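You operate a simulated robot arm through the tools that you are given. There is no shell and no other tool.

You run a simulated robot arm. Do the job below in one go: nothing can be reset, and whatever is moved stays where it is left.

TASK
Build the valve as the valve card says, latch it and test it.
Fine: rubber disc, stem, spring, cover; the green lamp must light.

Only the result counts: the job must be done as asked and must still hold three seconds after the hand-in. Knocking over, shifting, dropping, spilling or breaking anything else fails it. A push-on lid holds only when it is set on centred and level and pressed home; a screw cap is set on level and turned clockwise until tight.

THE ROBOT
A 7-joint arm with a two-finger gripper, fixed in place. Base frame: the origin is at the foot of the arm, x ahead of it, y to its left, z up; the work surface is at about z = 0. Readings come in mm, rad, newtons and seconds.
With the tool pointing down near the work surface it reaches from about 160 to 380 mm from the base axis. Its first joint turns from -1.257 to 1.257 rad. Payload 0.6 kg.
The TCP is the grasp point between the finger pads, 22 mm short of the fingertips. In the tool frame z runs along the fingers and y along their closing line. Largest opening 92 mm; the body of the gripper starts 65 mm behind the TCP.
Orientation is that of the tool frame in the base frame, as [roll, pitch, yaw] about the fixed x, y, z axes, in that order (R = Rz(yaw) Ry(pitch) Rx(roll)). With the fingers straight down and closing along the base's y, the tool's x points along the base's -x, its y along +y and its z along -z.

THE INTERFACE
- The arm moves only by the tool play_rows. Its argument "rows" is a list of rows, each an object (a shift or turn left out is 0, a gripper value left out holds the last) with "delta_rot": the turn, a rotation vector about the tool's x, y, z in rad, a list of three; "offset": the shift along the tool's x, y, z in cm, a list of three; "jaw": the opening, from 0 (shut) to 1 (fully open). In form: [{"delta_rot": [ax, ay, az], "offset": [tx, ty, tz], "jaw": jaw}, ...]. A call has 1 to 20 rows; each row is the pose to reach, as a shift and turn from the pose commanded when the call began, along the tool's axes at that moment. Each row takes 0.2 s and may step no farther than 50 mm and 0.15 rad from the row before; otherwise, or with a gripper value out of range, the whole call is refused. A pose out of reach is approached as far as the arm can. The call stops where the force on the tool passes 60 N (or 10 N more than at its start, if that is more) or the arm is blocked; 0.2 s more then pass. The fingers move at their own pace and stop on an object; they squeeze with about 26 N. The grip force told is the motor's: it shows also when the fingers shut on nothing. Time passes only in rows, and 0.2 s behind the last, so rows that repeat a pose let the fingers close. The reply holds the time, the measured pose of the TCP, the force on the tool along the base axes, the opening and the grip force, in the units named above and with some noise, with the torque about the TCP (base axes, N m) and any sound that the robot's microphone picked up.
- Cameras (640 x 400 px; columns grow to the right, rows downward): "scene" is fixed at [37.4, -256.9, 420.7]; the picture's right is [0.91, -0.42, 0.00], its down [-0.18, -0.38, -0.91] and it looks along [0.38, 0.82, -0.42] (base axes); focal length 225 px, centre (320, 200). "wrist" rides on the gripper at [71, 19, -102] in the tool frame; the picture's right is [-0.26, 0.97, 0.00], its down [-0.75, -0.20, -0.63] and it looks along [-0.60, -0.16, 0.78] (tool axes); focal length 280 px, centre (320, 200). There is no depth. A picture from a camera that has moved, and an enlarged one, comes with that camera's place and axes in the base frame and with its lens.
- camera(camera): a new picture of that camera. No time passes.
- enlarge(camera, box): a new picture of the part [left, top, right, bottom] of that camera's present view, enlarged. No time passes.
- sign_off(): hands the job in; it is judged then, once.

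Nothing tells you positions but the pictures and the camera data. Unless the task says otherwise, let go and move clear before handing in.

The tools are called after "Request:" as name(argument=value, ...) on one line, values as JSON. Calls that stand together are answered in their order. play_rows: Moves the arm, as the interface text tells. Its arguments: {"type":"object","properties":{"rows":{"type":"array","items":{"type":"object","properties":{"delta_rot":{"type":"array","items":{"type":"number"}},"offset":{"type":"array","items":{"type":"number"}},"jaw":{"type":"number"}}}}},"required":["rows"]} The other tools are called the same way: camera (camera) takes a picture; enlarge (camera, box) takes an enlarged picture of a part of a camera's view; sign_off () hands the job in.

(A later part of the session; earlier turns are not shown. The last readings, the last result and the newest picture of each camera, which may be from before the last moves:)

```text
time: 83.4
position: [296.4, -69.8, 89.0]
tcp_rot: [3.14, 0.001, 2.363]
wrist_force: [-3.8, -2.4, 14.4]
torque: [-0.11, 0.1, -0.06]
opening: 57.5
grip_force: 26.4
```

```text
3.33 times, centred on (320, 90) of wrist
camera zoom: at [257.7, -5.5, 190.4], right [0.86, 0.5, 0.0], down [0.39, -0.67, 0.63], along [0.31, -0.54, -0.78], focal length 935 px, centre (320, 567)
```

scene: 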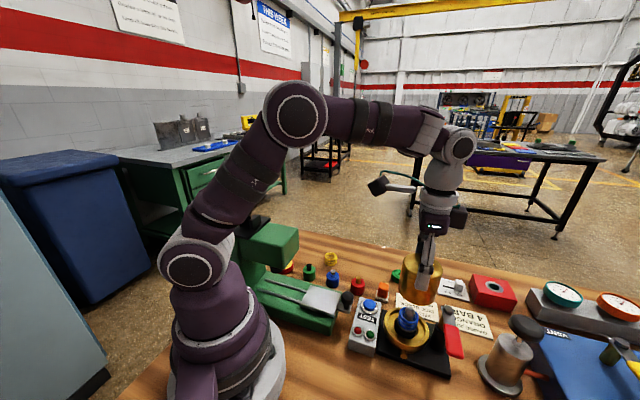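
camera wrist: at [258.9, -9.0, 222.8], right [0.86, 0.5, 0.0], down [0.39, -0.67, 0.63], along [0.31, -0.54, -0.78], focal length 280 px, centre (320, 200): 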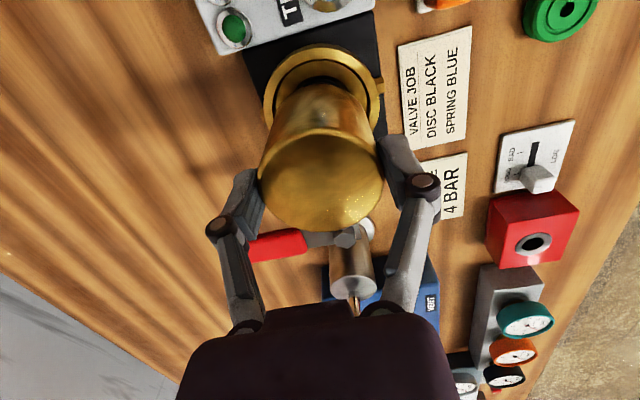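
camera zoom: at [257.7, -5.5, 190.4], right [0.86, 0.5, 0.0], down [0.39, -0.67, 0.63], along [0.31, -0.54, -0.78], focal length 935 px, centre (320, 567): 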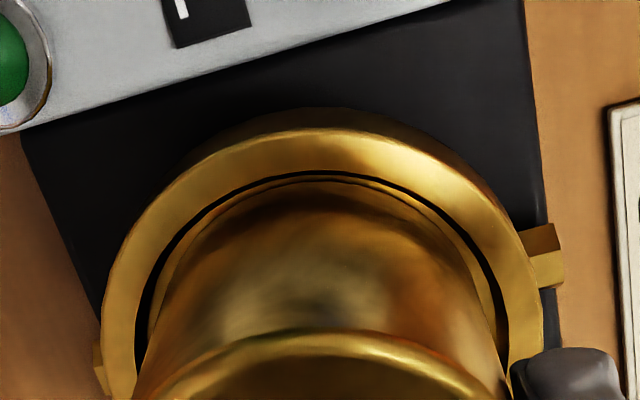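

Request:
play_rows(rows=[{"offset": [0, 0, 0.08]}, {"offset": [0, 0, 0.15]}, {"offset": [0, 0, 0.15]}])

```text
time: 84.2
position: [296.1, -69.0, 87.9]
tcp_rot: [-3.141, 0.002, 2.362]
wrist_force: [0.9, -5.5, 13.1]
torque: [-0.21, -0.12, -0.02]
opening: 57.7
grip_force: 26.3
```

Request:
enlarge(camera="scene", box=[380, 290, 440, 350])

Request:
enlarge(camera="wrist", box=[220, 40, 420, 240])

```text
6.67 times, centred on (410, 320) of scene
camera zoom: at [37.4, -256.9, 420.7], right [0.91, -0.42, 0.0], down [-0.18, -0.38, -0.91], along [0.38, 0.82, -0.42], focal length 1499 px, centre (-280, -600)
```

zoom: 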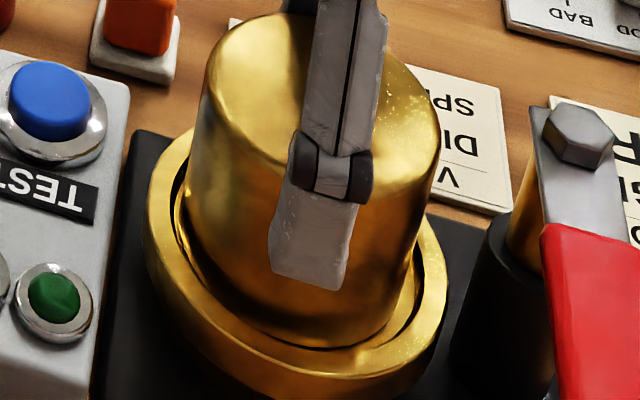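

```text
2.00 times, centred on (320, 140) of wrist
camera zoom: at [257.7, -5.0, 189.3], right [0.86, 0.5, 0.0], down [0.39, -0.67, 0.63], along [0.32, -0.54, -0.78], focal length 561 px, centre (320, 320)
```

zoom: 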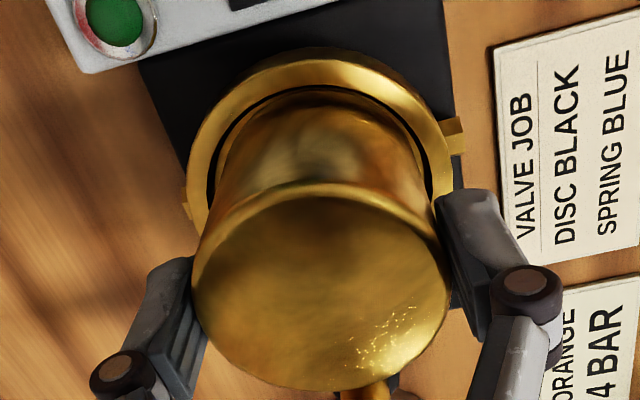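

Request:
play_rows(rows=[{"offset": [0, 0, -0.1]}, {"offset": [0, 0, -0.1], "jaw": 0.68}, {"offset": [0, 0, -0.1], "jaw": 0.72}, {"offset": [0, 0, -0.1], "jaw": 0.72}, {"offset": [0, 0, -0.1], "jaw": 0.72}])

Request:
enlarge(camera="scene", box=[380, 290, 440, 350])

Request:
enlarge(camera="wrist", box=[220, 40, 420, 240])

```text
time: 85.4
position: [295.7, -69.3, 89.3]
tcp_rot: [3.142, 0.0, 2.365]
wrist_force: [-0.6, -0.2, 0.2]
torque: [0.0, 0.02, -0.03]
opening: 66.3
grip_force: 0.0
```

```text
6.67 times, centred on (410, 320) of scene
camera zoom: at [37.4, -256.9, 420.7], right [0.91, -0.42, 0.0], down [-0.18, -0.38, -0.91], along [0.38, 0.82, -0.42], focal length 1499 px, centre (-280, -600)
```

zoom: 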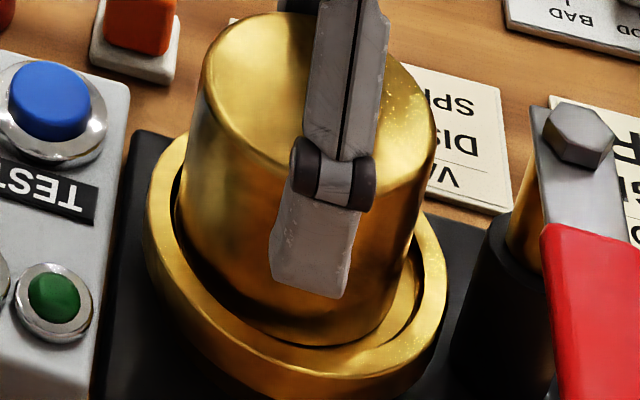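

```text
2.00 times, centred on (320, 140) of wrist
camera zoom: at [257.6, -5.1, 190.2], right [0.86, 0.5, 0.0], down [0.39, -0.67, 0.63], along [0.31, -0.54, -0.78], focal length 561 px, centre (320, 320)
```

zoom: 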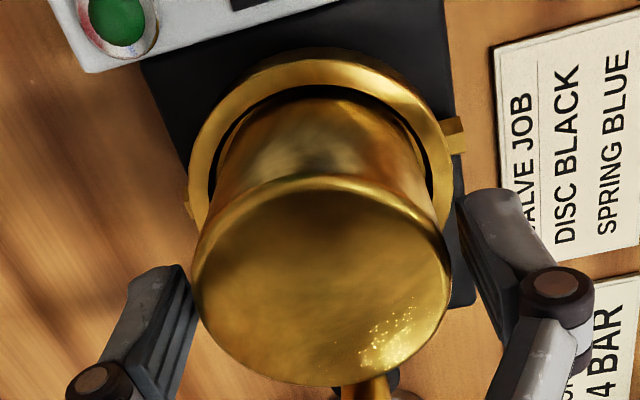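

Request:
play_rows(rows=[{"offset": [0, 0, -2.0]}, {"offset": [0, 0, -5.0]}, {"offset": [0, 0, -9.0]}, {"offset": [2.0, 0, -11.0]}, {"offset": [4.0, 0, -11.0]}, {"offset": [4.0, 0, -11.0]}])

Request:
camera(camera="wrist")

Request:
enlarge(camera="wrist", box=[240, 50, 400, 190])

Request:
enlarge(camera="scene", box=[380, 270, 460, 360])

```text
time: 86.8
position: [266.9, -41.6, 200.9]
tcp_rot: [-3.141, -0.001, 2.361]
wrist_force: [-0.4, -0.5, -0.3]
torque: [0.0, 0.0, -0.01]
opening: 66.2
grip_force: 0.0
```

```text
taken
camera wrist: at [228.3, 22.1, 301.7], right [0.86, 0.5, 0.0], down [0.39, -0.67, 0.63], along [0.31, -0.54, -0.78], focal length 280 px, centre (320, 200)
```

wrist: 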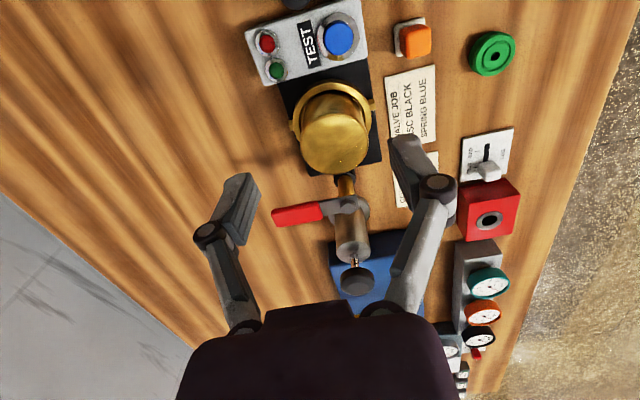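

```text
2.86 times, centred on (320, 120) of wrist
camera zoom: at [228.3, 22.1, 301.7], right [0.86, 0.5, 0.0], down [0.39, -0.67, 0.63], along [0.31, -0.54, -0.78], focal length 801 px, centre (320, 429)
```

zoom: 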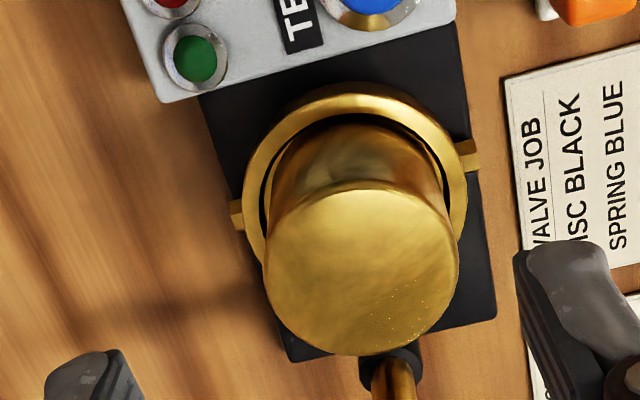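

```text
4.44 times, centred on (420, 315) of scene
camera zoom: at [37.4, -256.9, 420.7], right [0.91, -0.42, 0.0], down [-0.18, -0.38, -0.91], along [0.38, 0.82, -0.42], focal length 999 px, centre (-124, -311)
```

zoom: 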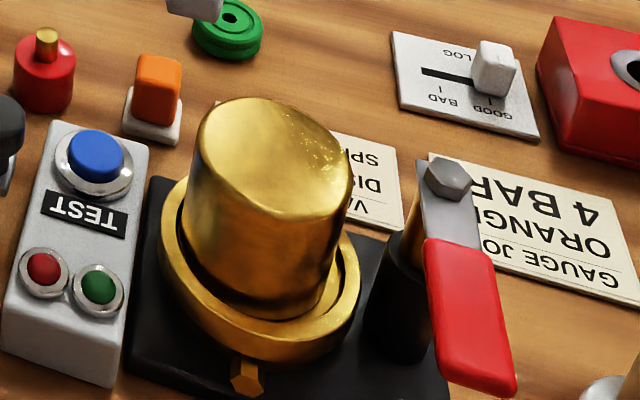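

Request:
enlarge(camera="wrist", box=[250, 90, 410, 250])

Request:
enlarge(camera="scene", box=[420, 290, 500, 370])

Request:
enlarge(camera="scene", box=[385, 285, 440, 350])

```text
2.50 times, centred on (330, 170) of wrist
camera zoom: at [228.3, 22.1, 301.7], right [0.86, 0.5, 0.0], down [0.39, -0.67, 0.63], along [0.31, -0.54, -0.78], focal length 701 px, centre (295, 275)
```

zoom: 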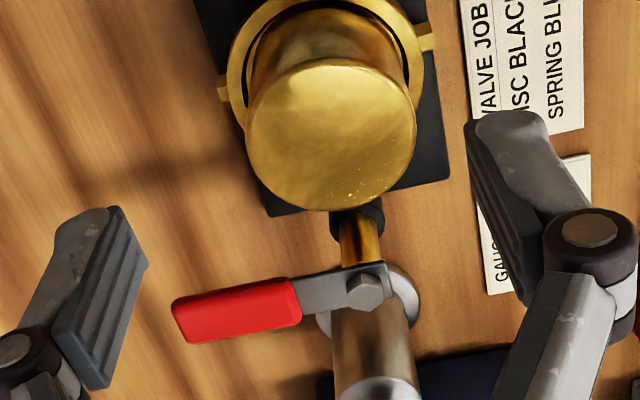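

```text
5.00 times, centred on (460, 330) of scene
camera zoom: at [37.4, -256.9, 420.7], right [0.91, -0.42, 0.0], down [-0.18, -0.38, -0.91], along [0.38, 0.82, -0.42], focal length 1124 px, centre (-380, -450)
```

zoom: 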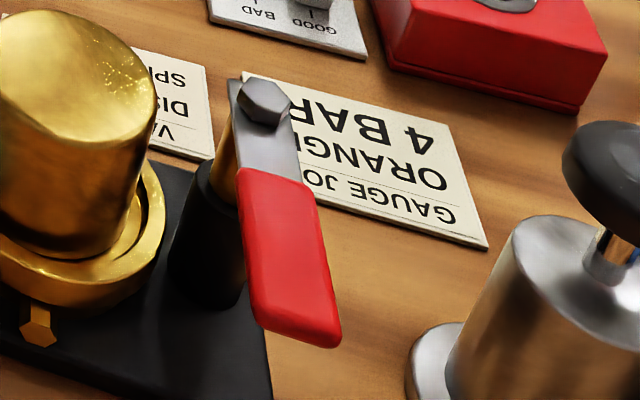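

```text
6.15 times, centred on (412, 318) of scene
camera zoom: at [37.4, -256.9, 420.7], right [0.91, -0.42, 0.0], down [-0.18, -0.38, -0.91], along [0.38, 0.82, -0.42], focal length 1383 px, centre (-249, -523)
```

zoom: 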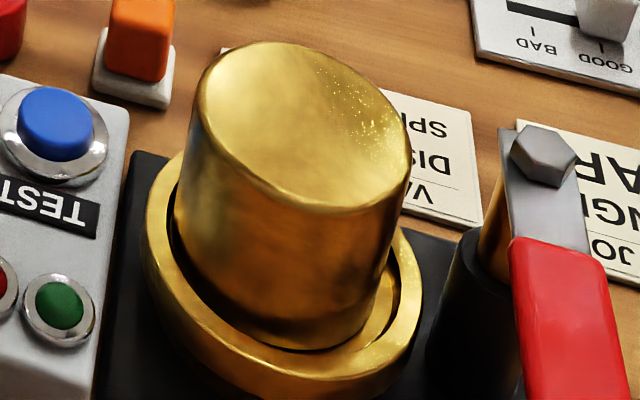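

The cover is leaning about 4° toward (-x, +y), so it needs to be pressed level and home. I'll close the fingers and use the tips to press gently on its top, slightly toward the raised side.

Request:
play_rows(rows=[{"offset": [-2.2, 0.02, 2.0], "jaw": 0.3}, {"offset": [-4.47, 0.05, 4.0], "jaw": 0.0}, {"offset": [-4.47, 0.05, 6.0], "jaw": 0.0}, {"offset": [-4.47, 0.05, 7.5], "jaw": 0.0}, {"offset": [-4.47, 0.05, 7.5], "jaw": 0.0}])

Request:
camera(camera="wrist")

Request:
enlarge(camera="scene", box=[370, 250, 470, 350])

```text
time: 88.0
position: [297.7, -71.8, 123.0]
tcp_rot: [-3.141, 0.0, 2.363]
wrist_force: [-0.1, -0.4, 0.3]
torque: [0.0, -0.01, 0.05]
opening: 0.1
grip_force: 26.2
```

```text
taken
camera wrist: at [259.7, -8.4, 224.6], right [0.86, 0.5, 0.0], down [0.39, -0.67, 0.63], along [0.31, -0.54, -0.78], focal length 280 px, centre (320, 200)
```

wrist: 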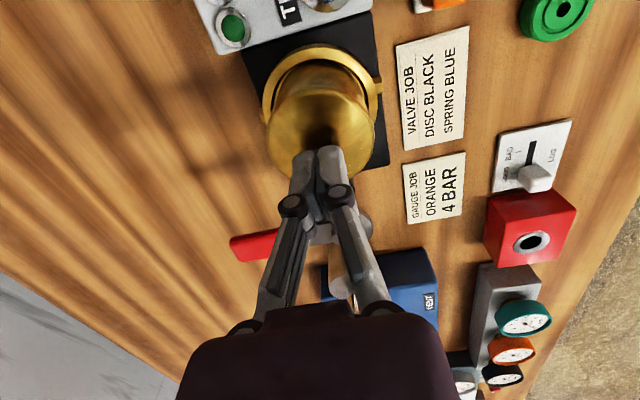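

```text
4.00 times, centred on (420, 300) of scene
camera zoom: at [37.4, -256.9, 420.7], right [0.91, -0.42, 0.0], down [-0.18, -0.38, -0.91], along [0.38, 0.82, -0.42], focal length 899 px, centre (-80, -200)
```

zoom: 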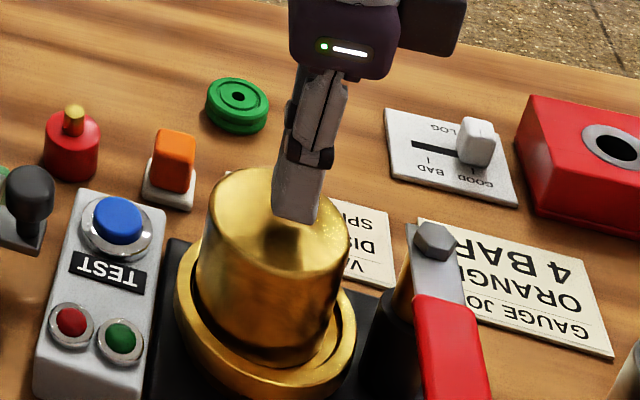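

Request:
play_rows(rows=[{"offset": [0, 0, 0.3]}, {"offset": [0, 0, 0.5]}, {"offset": [0, 0, 0.6]}, {"offset": [0, 0, 0.6]}])

```text
time: 89.0
position: [299.0, -72.7, 118.6]
tcp_rot: [3.142, 0.001, 2.363]
wrist_force: [0.6, -0.6, 0.1]
torque: [-0.04, 0.0, -0.03]
opening: 0.0
grip_force: 26.2
```

Request:
play_rows(rows=[{"offset": [0, 0, 0.1]}, {"offset": [0, 0, 0.2]}, {"offset": [0, 0, 0.2]}])

Request:
play_rows(rows=[{"offset": [0, 0, 0.1]}, {"offset": [0, 0, 0.2]}, {"offset": [0, 0, 0.2]}])

```text
time: 89.8
position: [298.1, -72.3, 115.8]
tcp_rot: [3.14, 0.001, 2.363]
wrist_force: [0.0, 0.1, -0.1]
torque: [0.0, -0.01, 0.02]
opening: 0.2
grip_force: 25.5
```

```text
time: 90.6
position: [298.6, -71.8, 114.1]
tcp_rot: [3.141, 0.0, 2.364]
wrist_force: [-0.1, -0.9, 0.2]
torque: [0.0, 0.02, -0.03]
opening: 0.0
grip_force: 26.4
```

Request:
play_rows(rows=[{"offset": [0, 0, 0.1]}, {"offset": [0, 0, 0.2]}, {"offset": [0, 0, 0.2]}])

Request:
play_rows(rows=[{"offset": [0, 0, 0.1]}, {"offset": [0, 0, 0.2]}, {"offset": [0, 0, 0.2]}])

Request:
enlarge(camera="scene", box=[385, 275, 440, 350])

```text
time: 91.4
position: [298.7, -72.5, 113.7]
tcp_rot: [3.139, 0.002, 2.362]
wrist_force: [-5.9, 0.7, 16.1]
torque: [0.01, 0.17, 0.0]
opening: 6.2
grip_force: 25.9
stopped in row 3: the force on the tool passed its limit at 63 N (the readings are from after the stop); the commanded pose is now the measured one
```

```text
time: 91.9
position: [299.3, -72.1, 113.0]
tcp_rot: [3.138, 0.005, 2.363]
wrist_force: [-6.2, 1.2, 15.3]
torque: [0.02, 0.14, 0.01]
opening: 5.7
grip_force: 26.4
stopped in row 2: the force on the tool passed its limit at 68 N (the readings are from after the stop); the commanded pose is now the measured one
```

```text
5.33 times, centred on (412, 312) of scene
camera zoom: at [37.4, -256.9, 420.7], right [0.91, -0.42, 0.0], down [-0.18, -0.38, -0.91], along [0.38, 0.82, -0.42], focal length 1199 px, centre (-173, -400)
```

zoom: 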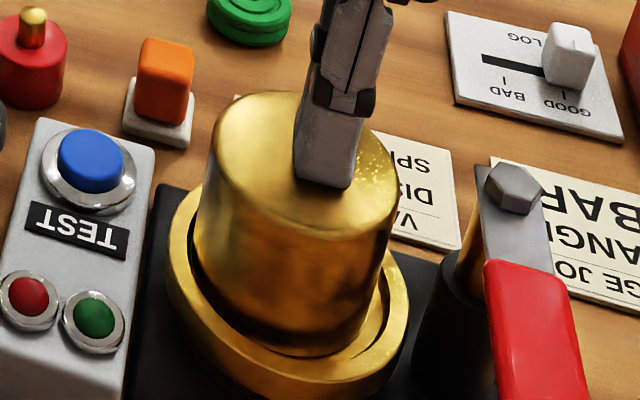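

Request:
play_rows(rows=[{"offset": [0, 0, -0.5]}, {"offset": [0, 0, -1.5]}, {"offset": [0, 0, -1.5]}])

Request:
camera(camera="wrist")

Request:
enlarge(camera="scene", box=[385, 285, 440, 350])

Request:
enlarge(camera="wrist", box=[240, 30, 400, 160])

```text
time: 92.7
position: [297.8, -71.9, 127.2]
tcp_rot: [3.141, 0.003, 2.362]
wrist_force: [0.5, 0.5, -0.3]
torque: [0.01, 0.01, 0.03]
opening: 0.1
grip_force: 26.2
```

```text
taken
camera wrist: at [260.6, -8.6, 228.3], right [0.86, 0.5, 0.0], down [0.39, -0.67, 0.63], along [0.32, -0.54, -0.78], focal length 280 px, centre (320, 200)
```

wrist: 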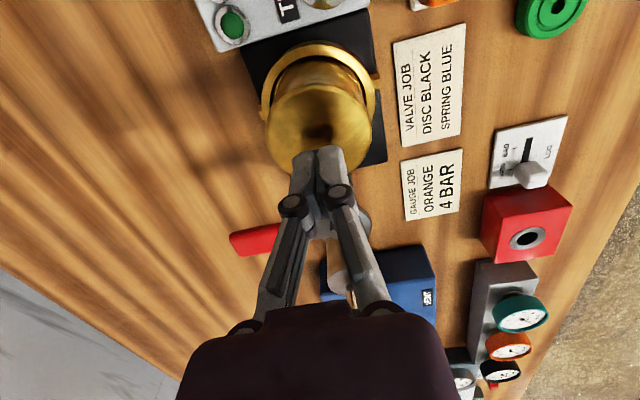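

```text
6.15 times, centred on (412, 318) of scene
camera zoom: at [37.4, -256.9, 420.7], right [0.91, -0.42, 0.0], down [-0.18, -0.38, -0.91], along [0.38, 0.82, -0.42], focal length 1383 px, centre (-249, -523)
```

zoom: 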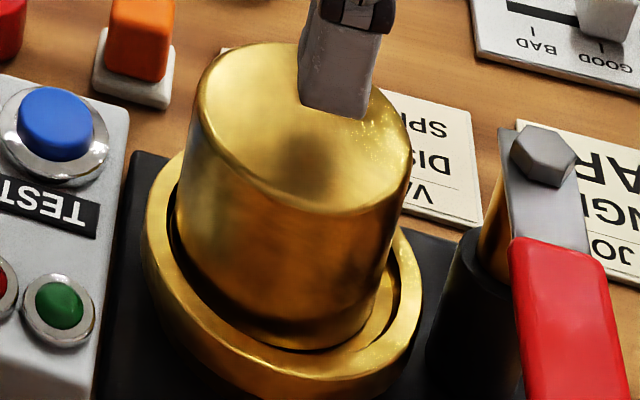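

```text
3.08 times, centred on (320, 95) of wrist
camera zoom: at [260.6, -8.6, 228.3], right [0.86, 0.5, 0.0], down [0.39, -0.67, 0.63], along [0.32, -0.54, -0.78], focal length 863 px, centre (320, 523)
```

zoom: 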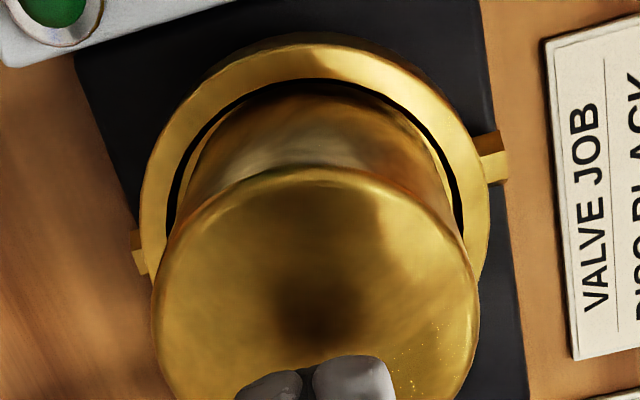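

Pressing met a hard stop at about z=90 with the cover still tilted, so something underneath isn't right; most likely the disc or stem sits too high. I'll take the cover off again and inspect the stack.

Request:
play_rows(rows=[{"offset": [0.2, 0.03, -1.0], "jaw": 0.4}, {"offset": [0.38, 0.07, -1.0], "jaw": 0.8}, {"offset": [0.38, 0.07, -1.0], "jaw": 0.8}, {"offset": [0.38, 0.07, 1.0], "jaw": 0.8}, {"offset": [0.38, 0.07, 2.8], "jaw": 0.8}, {"offset": [0.38, 0.07, 3.8], "jaw": 0.8}, {"offset": [0.38, 0.07, 3.8], "jaw": 0.8}])

Request:
enlarge(camera="wrist", box=[220, 40, 420, 240])

```text
time: 94.3
position: [294.4, -68.0, 90.7]
tcp_rot: [3.141, 0.002, 2.364]
wrist_force: [0.7, 1.2, -0.5]
torque: [0.0, 0.04, 0.0]
opening: 73.5
grip_force: 0.0
```

```text
2.00 times, centred on (320, 140) of wrist
camera zoom: at [257.3, -4.9, 191.0], right [0.86, 0.5, 0.0], down [0.39, -0.67, 0.63], along [0.32, -0.54, -0.78], focal length 561 px, centre (320, 320)
```

zoom: 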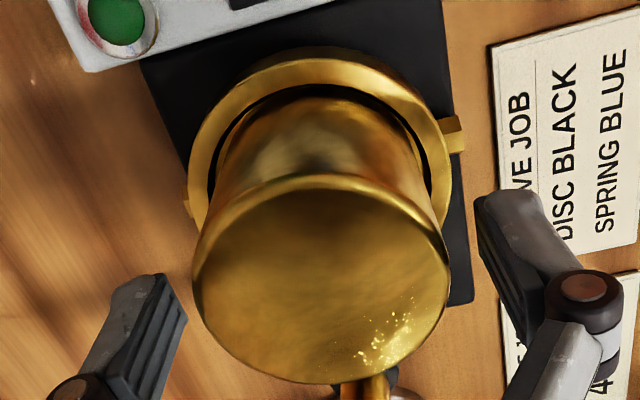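

Request:
play_rows(rows=[{"jaw": 0.6}, {"jaw": 0.52}, {"jaw": 0.52}, {"jaw": 0.52}])

Request:
play_rows(rows=[{"offset": [0, 0, -0.3]}, {"offset": [0, 0, -0.8]}, {"offset": [0, 0, -1.2]}, {"offset": [0, 0, -1.2]}])

Request:
enlarge(camera="scene", box=[385, 275, 440, 350])

Request:
enlarge(camera="wrist", box=[220, 40, 420, 240])

```text
time: 95.3
position: [295.2, -68.6, 89.9]
tcp_rot: [3.14, 0.005, 2.363]
wrist_force: [0.2, 2.3, 4.6]
torque: [-0.02, 0.07, -0.07]
opening: 57.4
grip_force: 25.8
```

```text
time: 96.3
position: [296.5, -68.8, 101.2]
tcp_rot: [3.141, 0.004, 2.362]
wrist_force: [0.8, 0.3, -2.2]
torque: [-0.01, -0.02, -0.02]
opening: 57.5
grip_force: 25.9
```

```text
5.33 times, centred on (412, 312) of scene
camera zoom: at [37.4, -256.9, 420.7], right [0.91, -0.42, 0.0], down [-0.18, -0.38, -0.91], along [0.38, 0.82, -0.42], focal length 1199 px, centre (-173, -400)
```

zoom: 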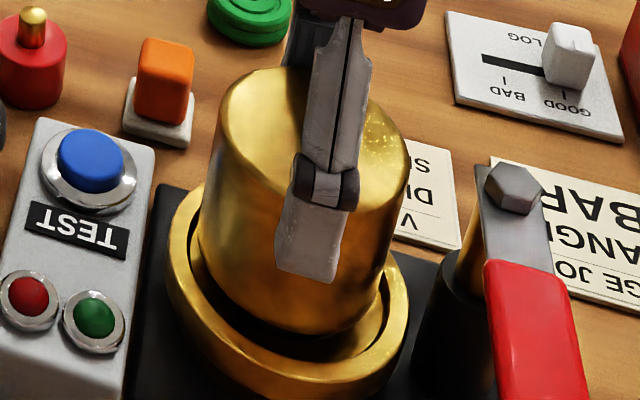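

```text
2.00 times, centred on (320, 140) of wrist
camera zoom: at [257.9, -5.4, 202.5], right [0.86, 0.5, 0.0], down [0.39, -0.67, 0.63], along [0.32, -0.54, -0.78], focal length 561 px, centre (320, 320)
```

zoom: 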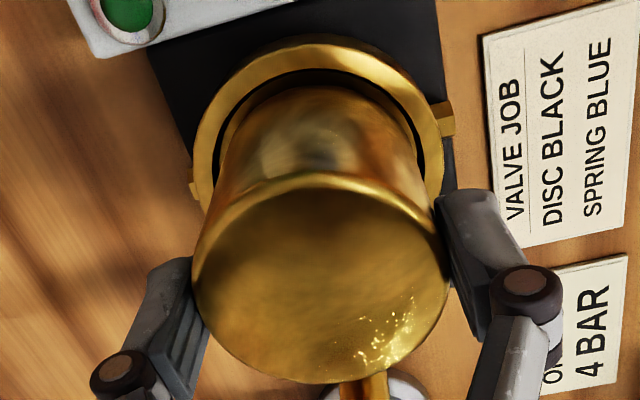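

Request:
play_rows(rows=[{"offset": [0, 0, -2.5]}, {"offset": [0, 0, -5.5]}, {"offset": [0, 0, -8.0]}, {"offset": [-0.3, -3.1, -8.0]}, {"offset": [-0.55, -6.2, -8.0]}, {"offset": [-0.8, -9.3, -8.0]}, {"offset": [-1.06, -12.45, -8.0]}, {"offset": [-1.06, -12.45, -4.0]}, {"offset": [-1.06, -12.45, 0.0]}, {"offset": [-1.06, -12.45, 0.0]}])

Request:
camera(camera="wrist")

Request:
camera(camera="scene")

Request:
enlarge(camera="scene", box=[385, 275, 450, 350])

```text
time: 98.5
position: [218.3, -165.7, 102.0]
tcp_rot: [3.141, 0.004, 2.362]
wrist_force: [0.9, -0.1, -2.2]
torque: [0.01, 0.03, 0.01]
opening: 57.5
grip_force: 25.8
```

```text
taken
camera wrist: at [180.4, -102.6, 203.7], right [0.86, 0.5, 0.0], down [0.39, -0.67, 0.63], along [0.32, -0.54, -0.78], focal length 280 px, centre (320, 200)
```

wrist: 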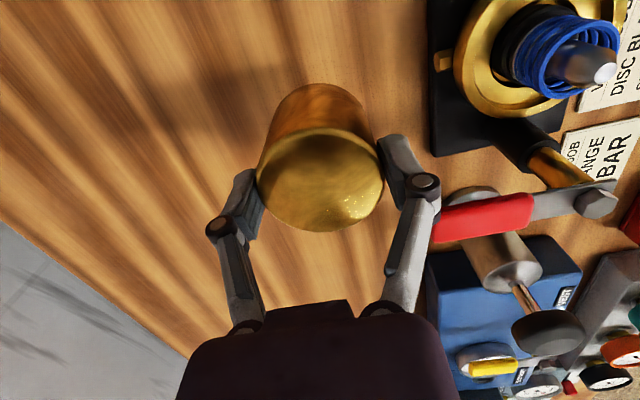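

```text
taken
```

scene: 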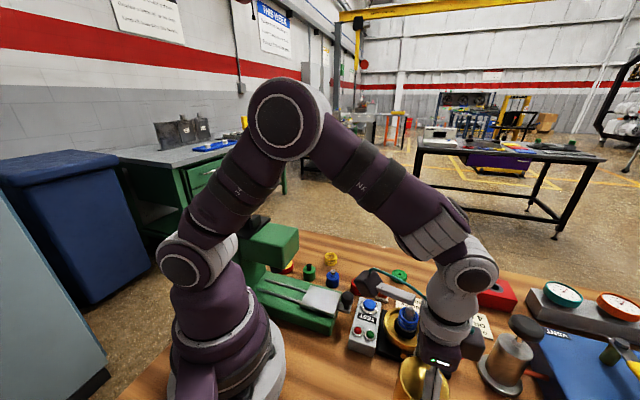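

```text
5.33 times, centred on (418, 312) of scene
camera zoom: at [37.4, -256.9, 420.7], right [0.91, -0.42, 0.0], down [-0.18, -0.38, -0.91], along [0.38, 0.82, -0.42], focal length 1199 px, centre (-200, -400)
```

zoom: 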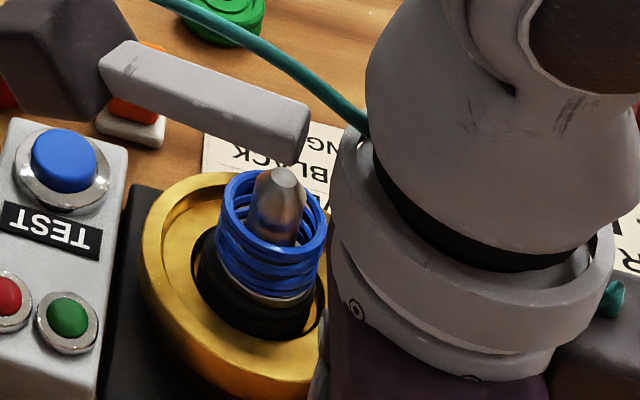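

Request:
enlarge(camera="wrist", box=[420, 0, 640, 150])

Request:
enlarge(camera="wrist", box=[420, 140, 640, 290])

```text
2.67 times, centred on (530, 75) of wrist
camera zoom: at [180.4, -102.6, 203.7], right [0.86, 0.5, 0.0], down [0.39, -0.67, 0.63], along [0.32, -0.54, -0.78], focal length 748 px, centre (-240, 533)
```

zoom: 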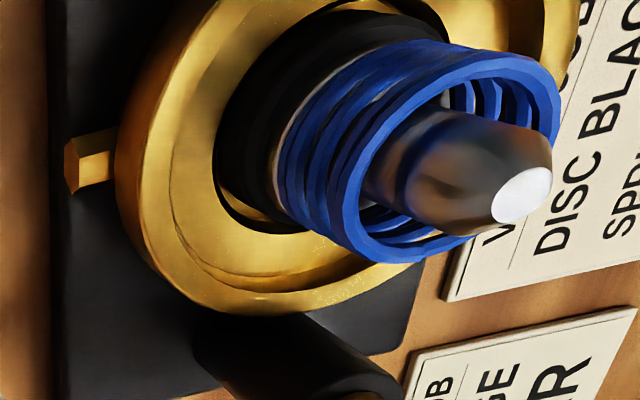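

```text
2.67 times, centred on (530, 215) of wrist
camera zoom: at [180.4, -102.6, 203.7], right [0.86, 0.5, 0.0], down [0.39, -0.67, 0.63], along [0.32, -0.54, -0.78], focal length 748 px, centre (-240, 160)
```

zoom: 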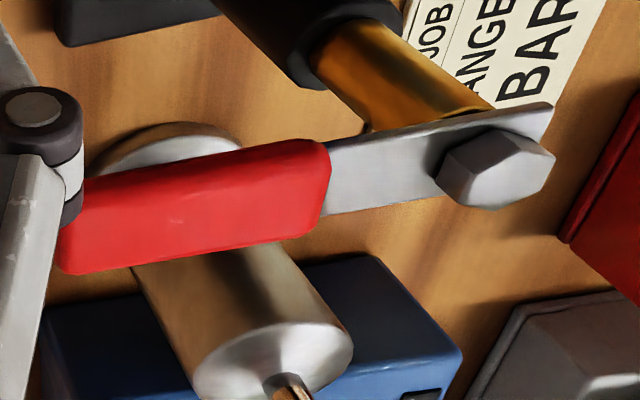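

Request:
play_rows(rows=[{"offset": [0, 0, 2.0]}, {"offset": [0, 0, 3.5]}, {"offset": [0, 0, 4.2]}, {"offset": [0, 0, 4.35]}, {"offset": [0, 0, 4.35]}])

```text
time: 99.7
position: [216.7, -165.9, 56.5]
tcp_rot: [3.14, 0.003, 2.364]
wrist_force: [-0.3, -0.2, -2.6]
torque: [-0.01, -0.01, 0.0]
opening: 57.4
grip_force: 26.3
```

Request:
play_rows(rows=[{"offset": [0, 0, 0.1]}, {"offset": [0, 0, 0.15]}, {"offset": [0, 0, 0.15]}])

```text
time: 100.5
position: [217.4, -165.2, 56.8]
tcp_rot: [3.141, 0.001, 2.364]
wrist_force: [0.3, -0.4, -1.9]
torque: [0.01, -0.04, 0.0]
opening: 57.6
grip_force: 26.0
```

Request:
play_rows(rows=[{"offset": [0, 0, 0.1]}, {"offset": [0, 0, 0.2]}, {"offset": [0, 0, 0.2]}])

Request:
enlarge(camera="wrist", box=[220, 60, 420, 240])

```text
time: 101.3
position: [217.8, -165.5, 54.8]
tcp_rot: [3.141, 0.005, 2.363]
wrist_force: [1.6, -4.4, 14.4]
torque: [-0.1, -0.05, -0.02]
opening: 57.7
grip_force: 25.7
```

```text
2.22 times, centred on (320, 150) of wrist
camera zoom: at [178.6, -101.6, 155.6], right [0.86, 0.5, 0.0], down [0.39, -0.67, 0.63], along [0.32, -0.54, -0.78], focal length 623 px, centre (320, 311)
```

zoom: 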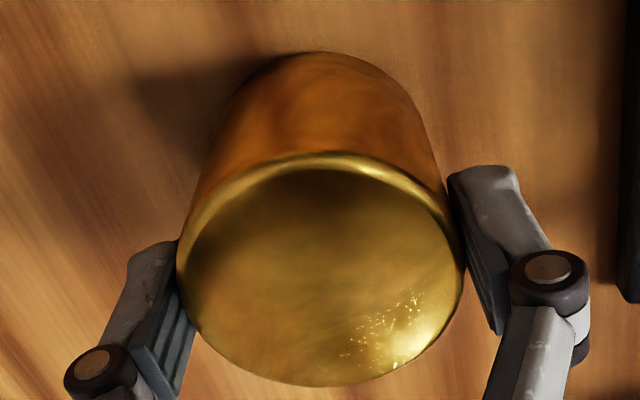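

Request:
play_rows(rows=[{"offset": [0, 0, -0.1]}, {"offset": [0, 0, -0.1], "jaw": 0.7}, {"offset": [0, 0, -0.1], "jaw": 0.75}, {"offset": [0, 0, -0.1], "jaw": 0.75}, {"offset": [0, 0, -3.0]}, {"offset": [0, 0, -7.0]}, {"offset": [0, 0, -11.0]}, {"offset": [0, 0, -11.0]}])

Request:
camera(camera="wrist")

Request:
enlarge(camera="wrist", box=[240, 40, 400, 160])

```text
time: 103.1
position: [216.8, -164.3, 162.7]
tcp_rot: [3.141, 0.004, 2.364]
wrist_force: [0.2, 0.2, 0.5]
torque: [0.04, 0.01, 0.01]
opening: 69.0
grip_force: 0.1
```

```text
taken
camera wrist: at [177.8, -100.4, 265.2], right [0.86, 0.5, 0.0], down [0.39, -0.67, 0.63], along [0.32, -0.54, -0.78], focal length 280 px, centre (320, 200)
```

wrist: 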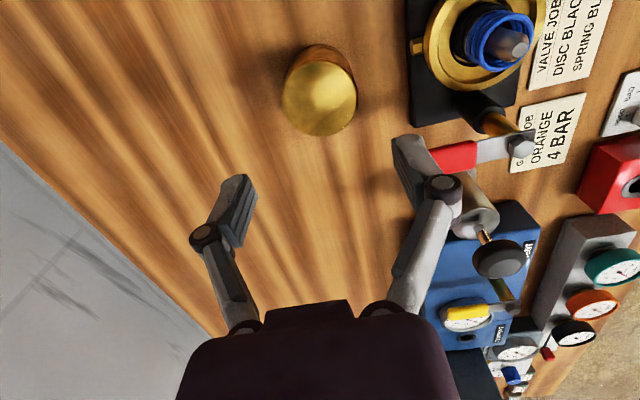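

```text
3.33 times, centred on (320, 100) of wrist
camera zoom: at [177.8, -100.4, 265.2], right [0.86, 0.5, 0.0], down [0.39, -0.67, 0.63], along [0.32, -0.54, -0.78], focal length 935 px, centre (320, 533)
```

zoom: 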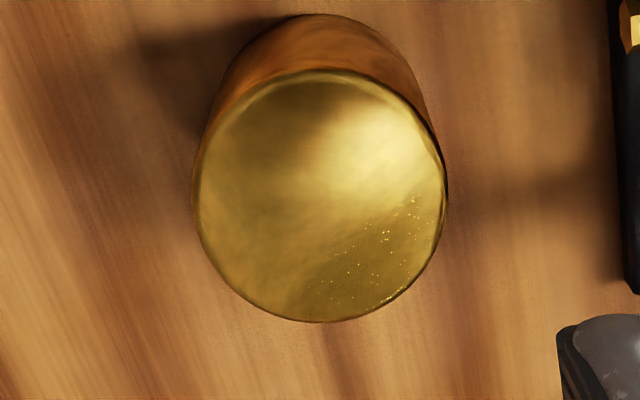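

The cover stands safely on the table at (215, -164). To find out which surface is where, I'll calibrate by touching the table with the half-open fingertips, then touch the bowl's step the same way.

Request:
play_rows(rows=[{"offset": [2.2, 0.5, 0], "jaw": 0.49}, {"offset": [4.5, 1.02, 0], "jaw": 0.49}, {"offset": [4.5, 1.02, 4.5]}, {"offset": [4.5, 1.02, 9.0]}, {"offset": [4.5, 1.02, 12.5]}, {"offset": [4.5, 1.02, 13.5]}, {"offset": [4.5, 1.02, 13.5]}])

Request:
camera(camera="wrist")

```text
time: 104.7
position: [195.6, -125.9, 27.1]
tcp_rot: [3.139, 0.004, 2.364]
wrist_force: [-0.3, 0.5, 0.2]
torque: [0.02, 0.0, -0.01]
opening: 45.0
grip_force: 0.1
```

```text
taken
camera wrist: at [155.6, -62.9, 129.6], right [0.86, 0.5, 0.0], down [0.39, -0.67, 0.63], along [0.32, -0.54, -0.78], focal length 280 px, centre (320, 200)
```

wrist: 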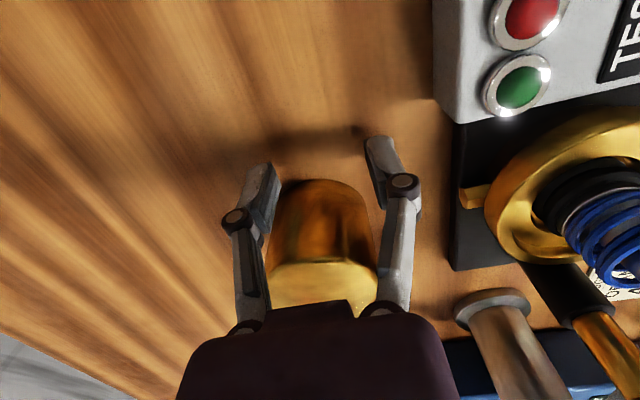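

Request:
play_rows(rows=[{"offset": [0, 0, 0.1]}, {"offset": [0, 0, 0.2]}, {"offset": [0, 0, 0.3]}, {"offset": [0, 0, 0.3]}])

Request:
play_rows(rows=[{"offset": [0, 0, 0.1]}, {"offset": [0, 0, 0.15]}, {"offset": [0, 0, 0.15]}])

Request:
play_rows(rows=[{"offset": [0, 0, 0.1]}, {"offset": [0, 0, 0.1]}])

Request:
enlarge(camera="wrist", box=[440, 40, 640, 190])

```text
time: 105.7
position: [194.1, -126.9, 25.3]
tcp_rot: [3.14, 0.003, 2.364]
wrist_force: [-0.6, -0.2, 0.2]
torque: [0.0, 0.0, -0.02]
opening: 44.9
grip_force: 0.0
```

```text
time: 106.5
position: [191.6, -125.5, 25.2]
tcp_rot: [3.139, 0.003, 2.363]
wrist_force: [-0.3, -0.4, -0.3]
torque: [0.02, 0.01, -0.03]
opening: 44.9
grip_force: 0.1
```

```text
time: 107.1
position: [192.1, -126.6, 24.0]
tcp_rot: [3.14, 0.003, 2.364]
wrist_force: [0.2, 0.8, 0.3]
torque: [0.02, 0.01, -0.04]
opening: 44.9
grip_force: 0.0
```

```text
2.67 times, centred on (540, 115) of wrist
camera zoom: at [154.3, -63.1, 124.8], right [0.86, 0.5, 0.0], down [0.39, -0.67, 0.63], along [0.32, -0.54, -0.78], focal length 748 px, centre (-267, 427)
```

zoom: 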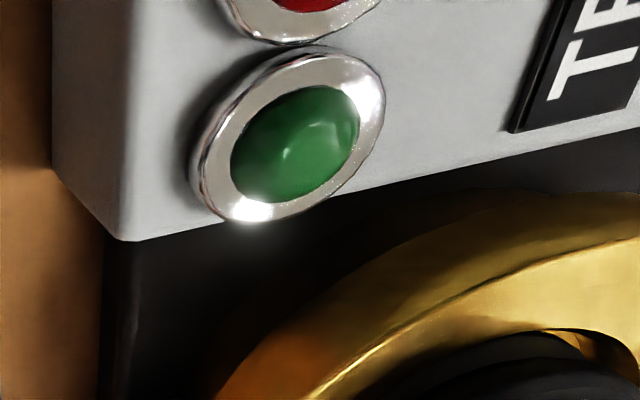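

Request:
play_rows(rows=[{"offset": [0, 0, 0.05]}, {"offset": [0, 0, 0.1]}, {"offset": [0, 0, 0.1]}])

Request:
play_rows(rows=[{"offset": [0, 0, 0.05]}, {"offset": [0, 0, 0.1]}, {"offset": [0, 0, 0.1]}])

Request:
enlarge(camera="wrist", box=[220, 100, 440, 250])

```text
time: 107.9
position: [192.9, -126.3, 22.7]
tcp_rot: [3.141, 0.004, 2.363]
wrist_force: [1.0, -0.5, 0.4]
torque: [0.01, 0.01, -0.01]
opening: 44.9
grip_force: 0.1
```

```text
time: 108.7
position: [192.9, -126.8, 21.4]
tcp_rot: [3.14, 0.003, 2.362]
wrist_force: [0.3, 0.7, 0.2]
torque: [0.0, -0.02, 0.0]
opening: 44.9
grip_force: 0.1
```

```text
2.67 times, centred on (330, 175) of wrist
camera zoom: at [154.5, -62.4, 122.6], right [0.86, 0.5, 0.0], down [0.39, -0.67, 0.63], along [0.32, -0.54, -0.78], focal length 748 px, centre (293, 267)
```

zoom: 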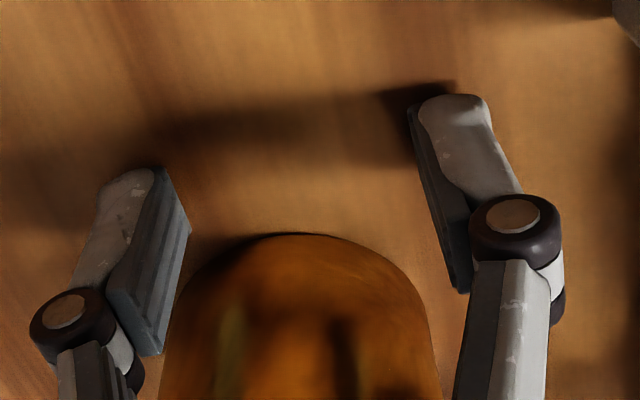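

Request:
play_rows(rows=[{"offset": [0, 0, 0.05]}, {"offset": [0, 0, 0.1]}, {"offset": [0, 0, 0.1]}])

Request:
play_rows(rows=[{"offset": [0, 0, 0.05]}, {"offset": [0, 0, 0.1]}, {"offset": [0, 0, 0.1]}])

Request:
play_rows(rows=[{"offset": [0, 0, 0.05]}, {"offset": [0, 0, 0.1]}, {"offset": [0, 0, 0.1]}])

```text
time: 109.5
position: [193.0, -124.7, 20.5]
tcp_rot: [3.139, 0.003, 2.363]
wrist_force: [-0.3, -0.7, 0.1]
torque: [0.0, 0.04, -0.04]
opening: 45.0
grip_force: 0.0
```

```text
time: 110.3
position: [193.1, -126.2, 19.9]
tcp_rot: [3.14, 0.004, 2.362]
wrist_force: [0.7, 0.0, 0.4]
torque: [0.02, -0.02, 0.0]
opening: 44.9
grip_force: 0.1
```

```text
time: 111.1
position: [192.6, -126.0, 19.5]
tcp_rot: [3.14, 0.004, 2.363]
wrist_force: [-9.9, 6.3, 44.3]
torque: [0.02, 0.38, 0.04]
opening: 47.4
grip_force: 13.8
```

Request:
enlarge(camera="wrist", box=[220, 100, 440, 250])

Request:
play_rows(rows=[{"offset": [0, 0, -0.1]}, {"offset": [0, 0, -0.3]}, {"offset": [0, 0, -0.3]}])

```text
2.67 times, centred on (330, 175) of wrist
camera zoom: at [154.5, -62.6, 119.9], right [0.86, 0.5, 0.0], down [0.39, -0.67, 0.63], along [0.32, -0.54, -0.78], focal length 748 px, centre (293, 267)
```

zoom: 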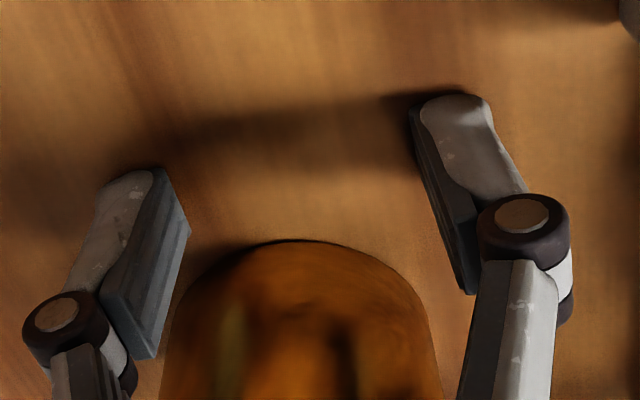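

```text
time: 111.9
position: [192.6, -125.8, 22.2]
tcp_rot: [3.138, 0.003, 2.363]
wrist_force: [0.4, 0.9, -0.7]
torque: [0.0, 0.02, 0.0]
opening: 44.9
grip_force: 0.1
```

The fingertips touch the table at TCP z≈18, so at this opening the tips are about 18 mm below the TCP. Now I'll go over the bowl, look at the stack, and touch the step the same way.

Request:
play_rows(rows=[{"offset": [0, 0, -4.5]}, {"offset": [0, 0, -9.0]}, {"offset": [0, 0, -14.0]}, {"offset": [-0.9, 2.9, -14.3]}, {"offset": [-1.8, 5.7, -14.3]}, {"offset": [-2.7, 8.5, -14.3]}, {"offset": [-3.52, 11.29, -14.3]}, {"offset": [-3.52, 11.29, -14.3]}])

Request:
camera(camera="wrist")

Request:
enlarge(camera="wrist", box=[250, 20, 390, 130])

Request:
enlarge(camera="scene", box=[385, 285, 440, 350])

```text
time: 113.7
position: [298.5, -68.7, 163.8]
tcp_rot: [3.141, 0.003, 2.365]
wrist_force: [-0.4, 1.0, -0.2]
torque: [-0.02, -0.04, 0.01]
opening: 45.5
grip_force: 0.0
```

```text
taken
camera wrist: at [258.7, -6.1, 265.1], right [0.86, 0.5, 0.0], down [0.39, -0.67, 0.63], along [0.32, -0.54, -0.78], focal length 280 px, centre (320, 200)
```

wrist: 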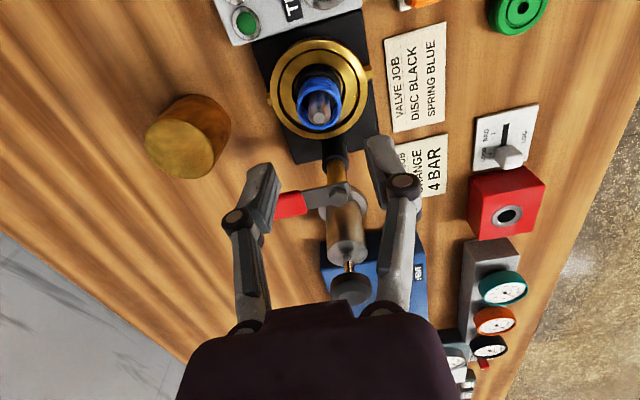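

```text
3.64 times, centred on (320, 75) of wrist
camera zoom: at [258.7, -6.1, 265.1], right [0.86, 0.5, 0.0], down [0.39, -0.67, 0.63], along [0.32, -0.54, -0.78], focal length 1020 px, centre (320, 654)
```

zoom: 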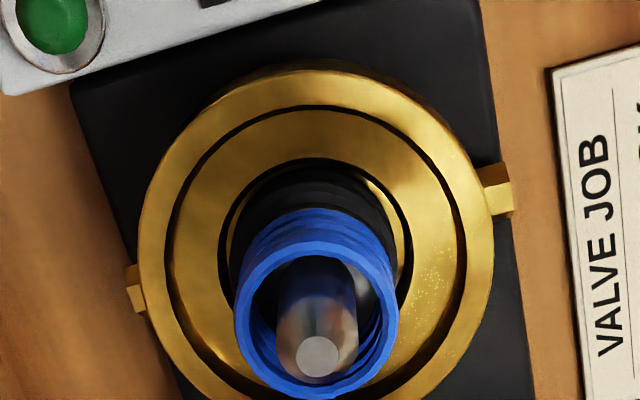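

```text
6.15 times, centred on (412, 318) of scene
camera zoom: at [37.4, -256.9, 420.7], right [0.91, -0.42, 0.0], down [-0.18, -0.38, -0.91], along [0.38, 0.82, -0.42], focal length 1383 px, centre (-249, -523)
```

zoom: 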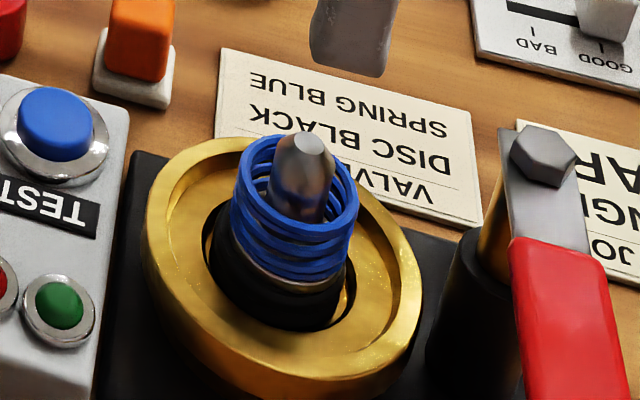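

Request:
play_rows(rows=[{"offset": [-0.03, -0.08, 3.0], "jaw": 0.43}, {"offset": [-0.03, -0.08, 6.5], "jaw": 0.43}, {"offset": [-0.03, -0.08, 9.0], "jaw": 0.43}, {"offset": [-0.03, -0.08, 10.0], "jaw": 0.43}, {"offset": [-0.03, -0.08, 10.0], "jaw": 0.43}])

Request:
enlarge(camera="wrist", box=[220, 40, 420, 240])

Request:
enlarge(camera="scene", box=[385, 285, 440, 350])

```text
time: 114.9
position: [295.9, -72.0, 64.0]
tcp_rot: [3.141, 0.003, 2.364]
wrist_force: [0.1, -0.4, -0.4]
torque: [-0.01, 0.02, 0.02]
opening: 39.6
grip_force: 0.0
```

```text
2.00 times, centred on (320, 140) of wrist
camera zoom: at [258.4, -7.9, 164.8], right [0.86, 0.5, 0.0], down [0.39, -0.67, 0.63], along [0.32, -0.54, -0.78], focal length 561 px, centre (320, 320)
```

zoom: 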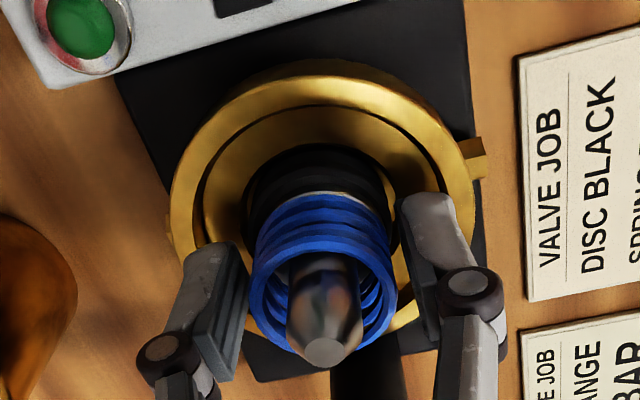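

```text
6.15 times, centred on (412, 318) of scene
camera zoom: at [37.4, -256.9, 420.7], right [0.91, -0.42, 0.0], down [-0.18, -0.38, -0.91], along [0.38, 0.82, -0.42], focal length 1383 px, centre (-249, -523)
```

zoom: 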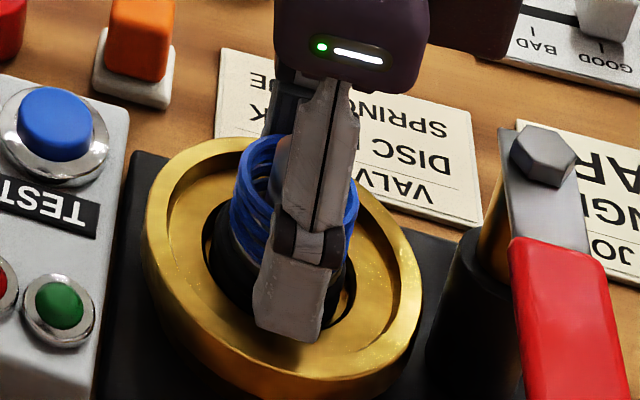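

Request:
play_rows(rows=[{"offset": [0, 0, 0.2]}, {"offset": [0, 0, 0.4]}, {"offset": [0, 0, 0.5]}, {"offset": [0, 0, 0.5]}])

Request:
play_rows(rows=[{"offset": [0, 0, 0.1]}, {"offset": [0, 0, 0.15]}, {"offset": [0, 0, 0.15]}])

Request:
play_rows(rows=[{"offset": [0, 0, 0.1]}, {"offset": [0, 0, 0.15]}, {"offset": [0, 0, 0.15]}])

```text
time: 115.9
position: [298.4, -71.6, 58.4]
tcp_rot: [3.14, 0.004, 2.364]
wrist_force: [0.2, 0.2, -0.2]
torque: [0.03, 0.01, -0.03]
opening: 39.5
grip_force: 0.0
```

```text
time: 116.7
position: [297.2, -71.5, 57.4]
tcp_rot: [3.139, 0.004, 2.364]
wrist_force: [-0.8, -0.5, -1.3]
torque: [-0.04, 0.01, -0.03]
opening: 39.3
grip_force: 0.0
```

```text
time: 117.5
position: [296.4, -71.8, 56.7]
tcp_rot: [3.141, 0.003, 2.364]
wrist_force: [0.8, -0.2, -0.4]
torque: [-0.01, -0.02, -0.01]
opening: 39.8
grip_force: 0.1
```

Request:
play_rows(rows=[{"offset": [0, 0, 0.1]}, {"offset": [0, 0, 0.15]}, {"offset": [0, 0, 0.15]}])

Request:
play_rows(rows=[{"offset": [0, 0, 0.1]}, {"offset": [0, 0, 0.15]}, {"offset": [0, 0, 0.15]}])

Request:
enlarge(camera="scene", box=[385, 285, 440, 350])

```text
time: 118.3
position: [295.1, -71.1, 55.4]
tcp_rot: [3.14, 0.003, 2.363]
wrist_force: [-0.6, 1.6, 2.6]
torque: [-0.07, 0.04, -0.04]
opening: 39.9
grip_force: 0.2
```

```text
time: 119.1
position: [297.3, -72.5, 54.1]
tcp_rot: [-3.141, 0.004, 2.364]
wrist_force: [-6.0, 5.0, 23.2]
torque: [0.14, 0.21, -0.07]
opening: 39.2
grip_force: 7.8
```

```text
6.15 times, centred on (412, 318) of scene
camera zoom: at [37.4, -256.9, 420.7], right [0.91, -0.42, 0.0], down [-0.18, -0.38, -0.91], along [0.38, 0.82, -0.42], focal length 1383 px, centre (-249, -523)
```

zoom: 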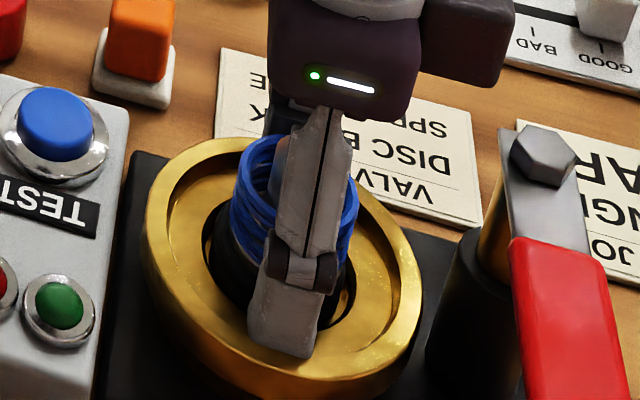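

Request:
enlarge(camera="wrist", box=[220, 40, 420, 240])

```text
2.00 times, centred on (320, 140) of wrist
camera zoom: at [258.2, -7.9, 155.1], right [0.86, 0.5, 0.0], down [0.39, -0.67, 0.63], along [0.32, -0.54, -0.78], focal length 561 px, centre (320, 320)
```

zoom: 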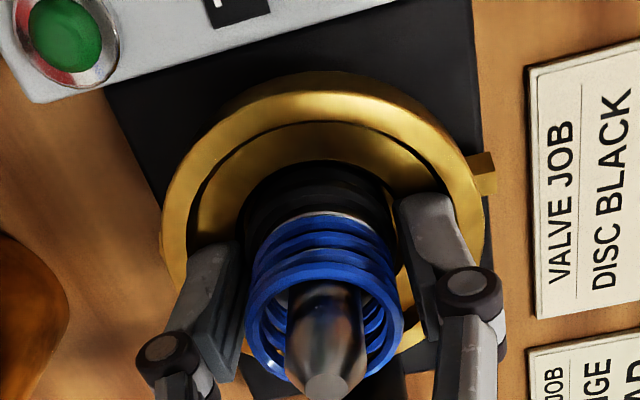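

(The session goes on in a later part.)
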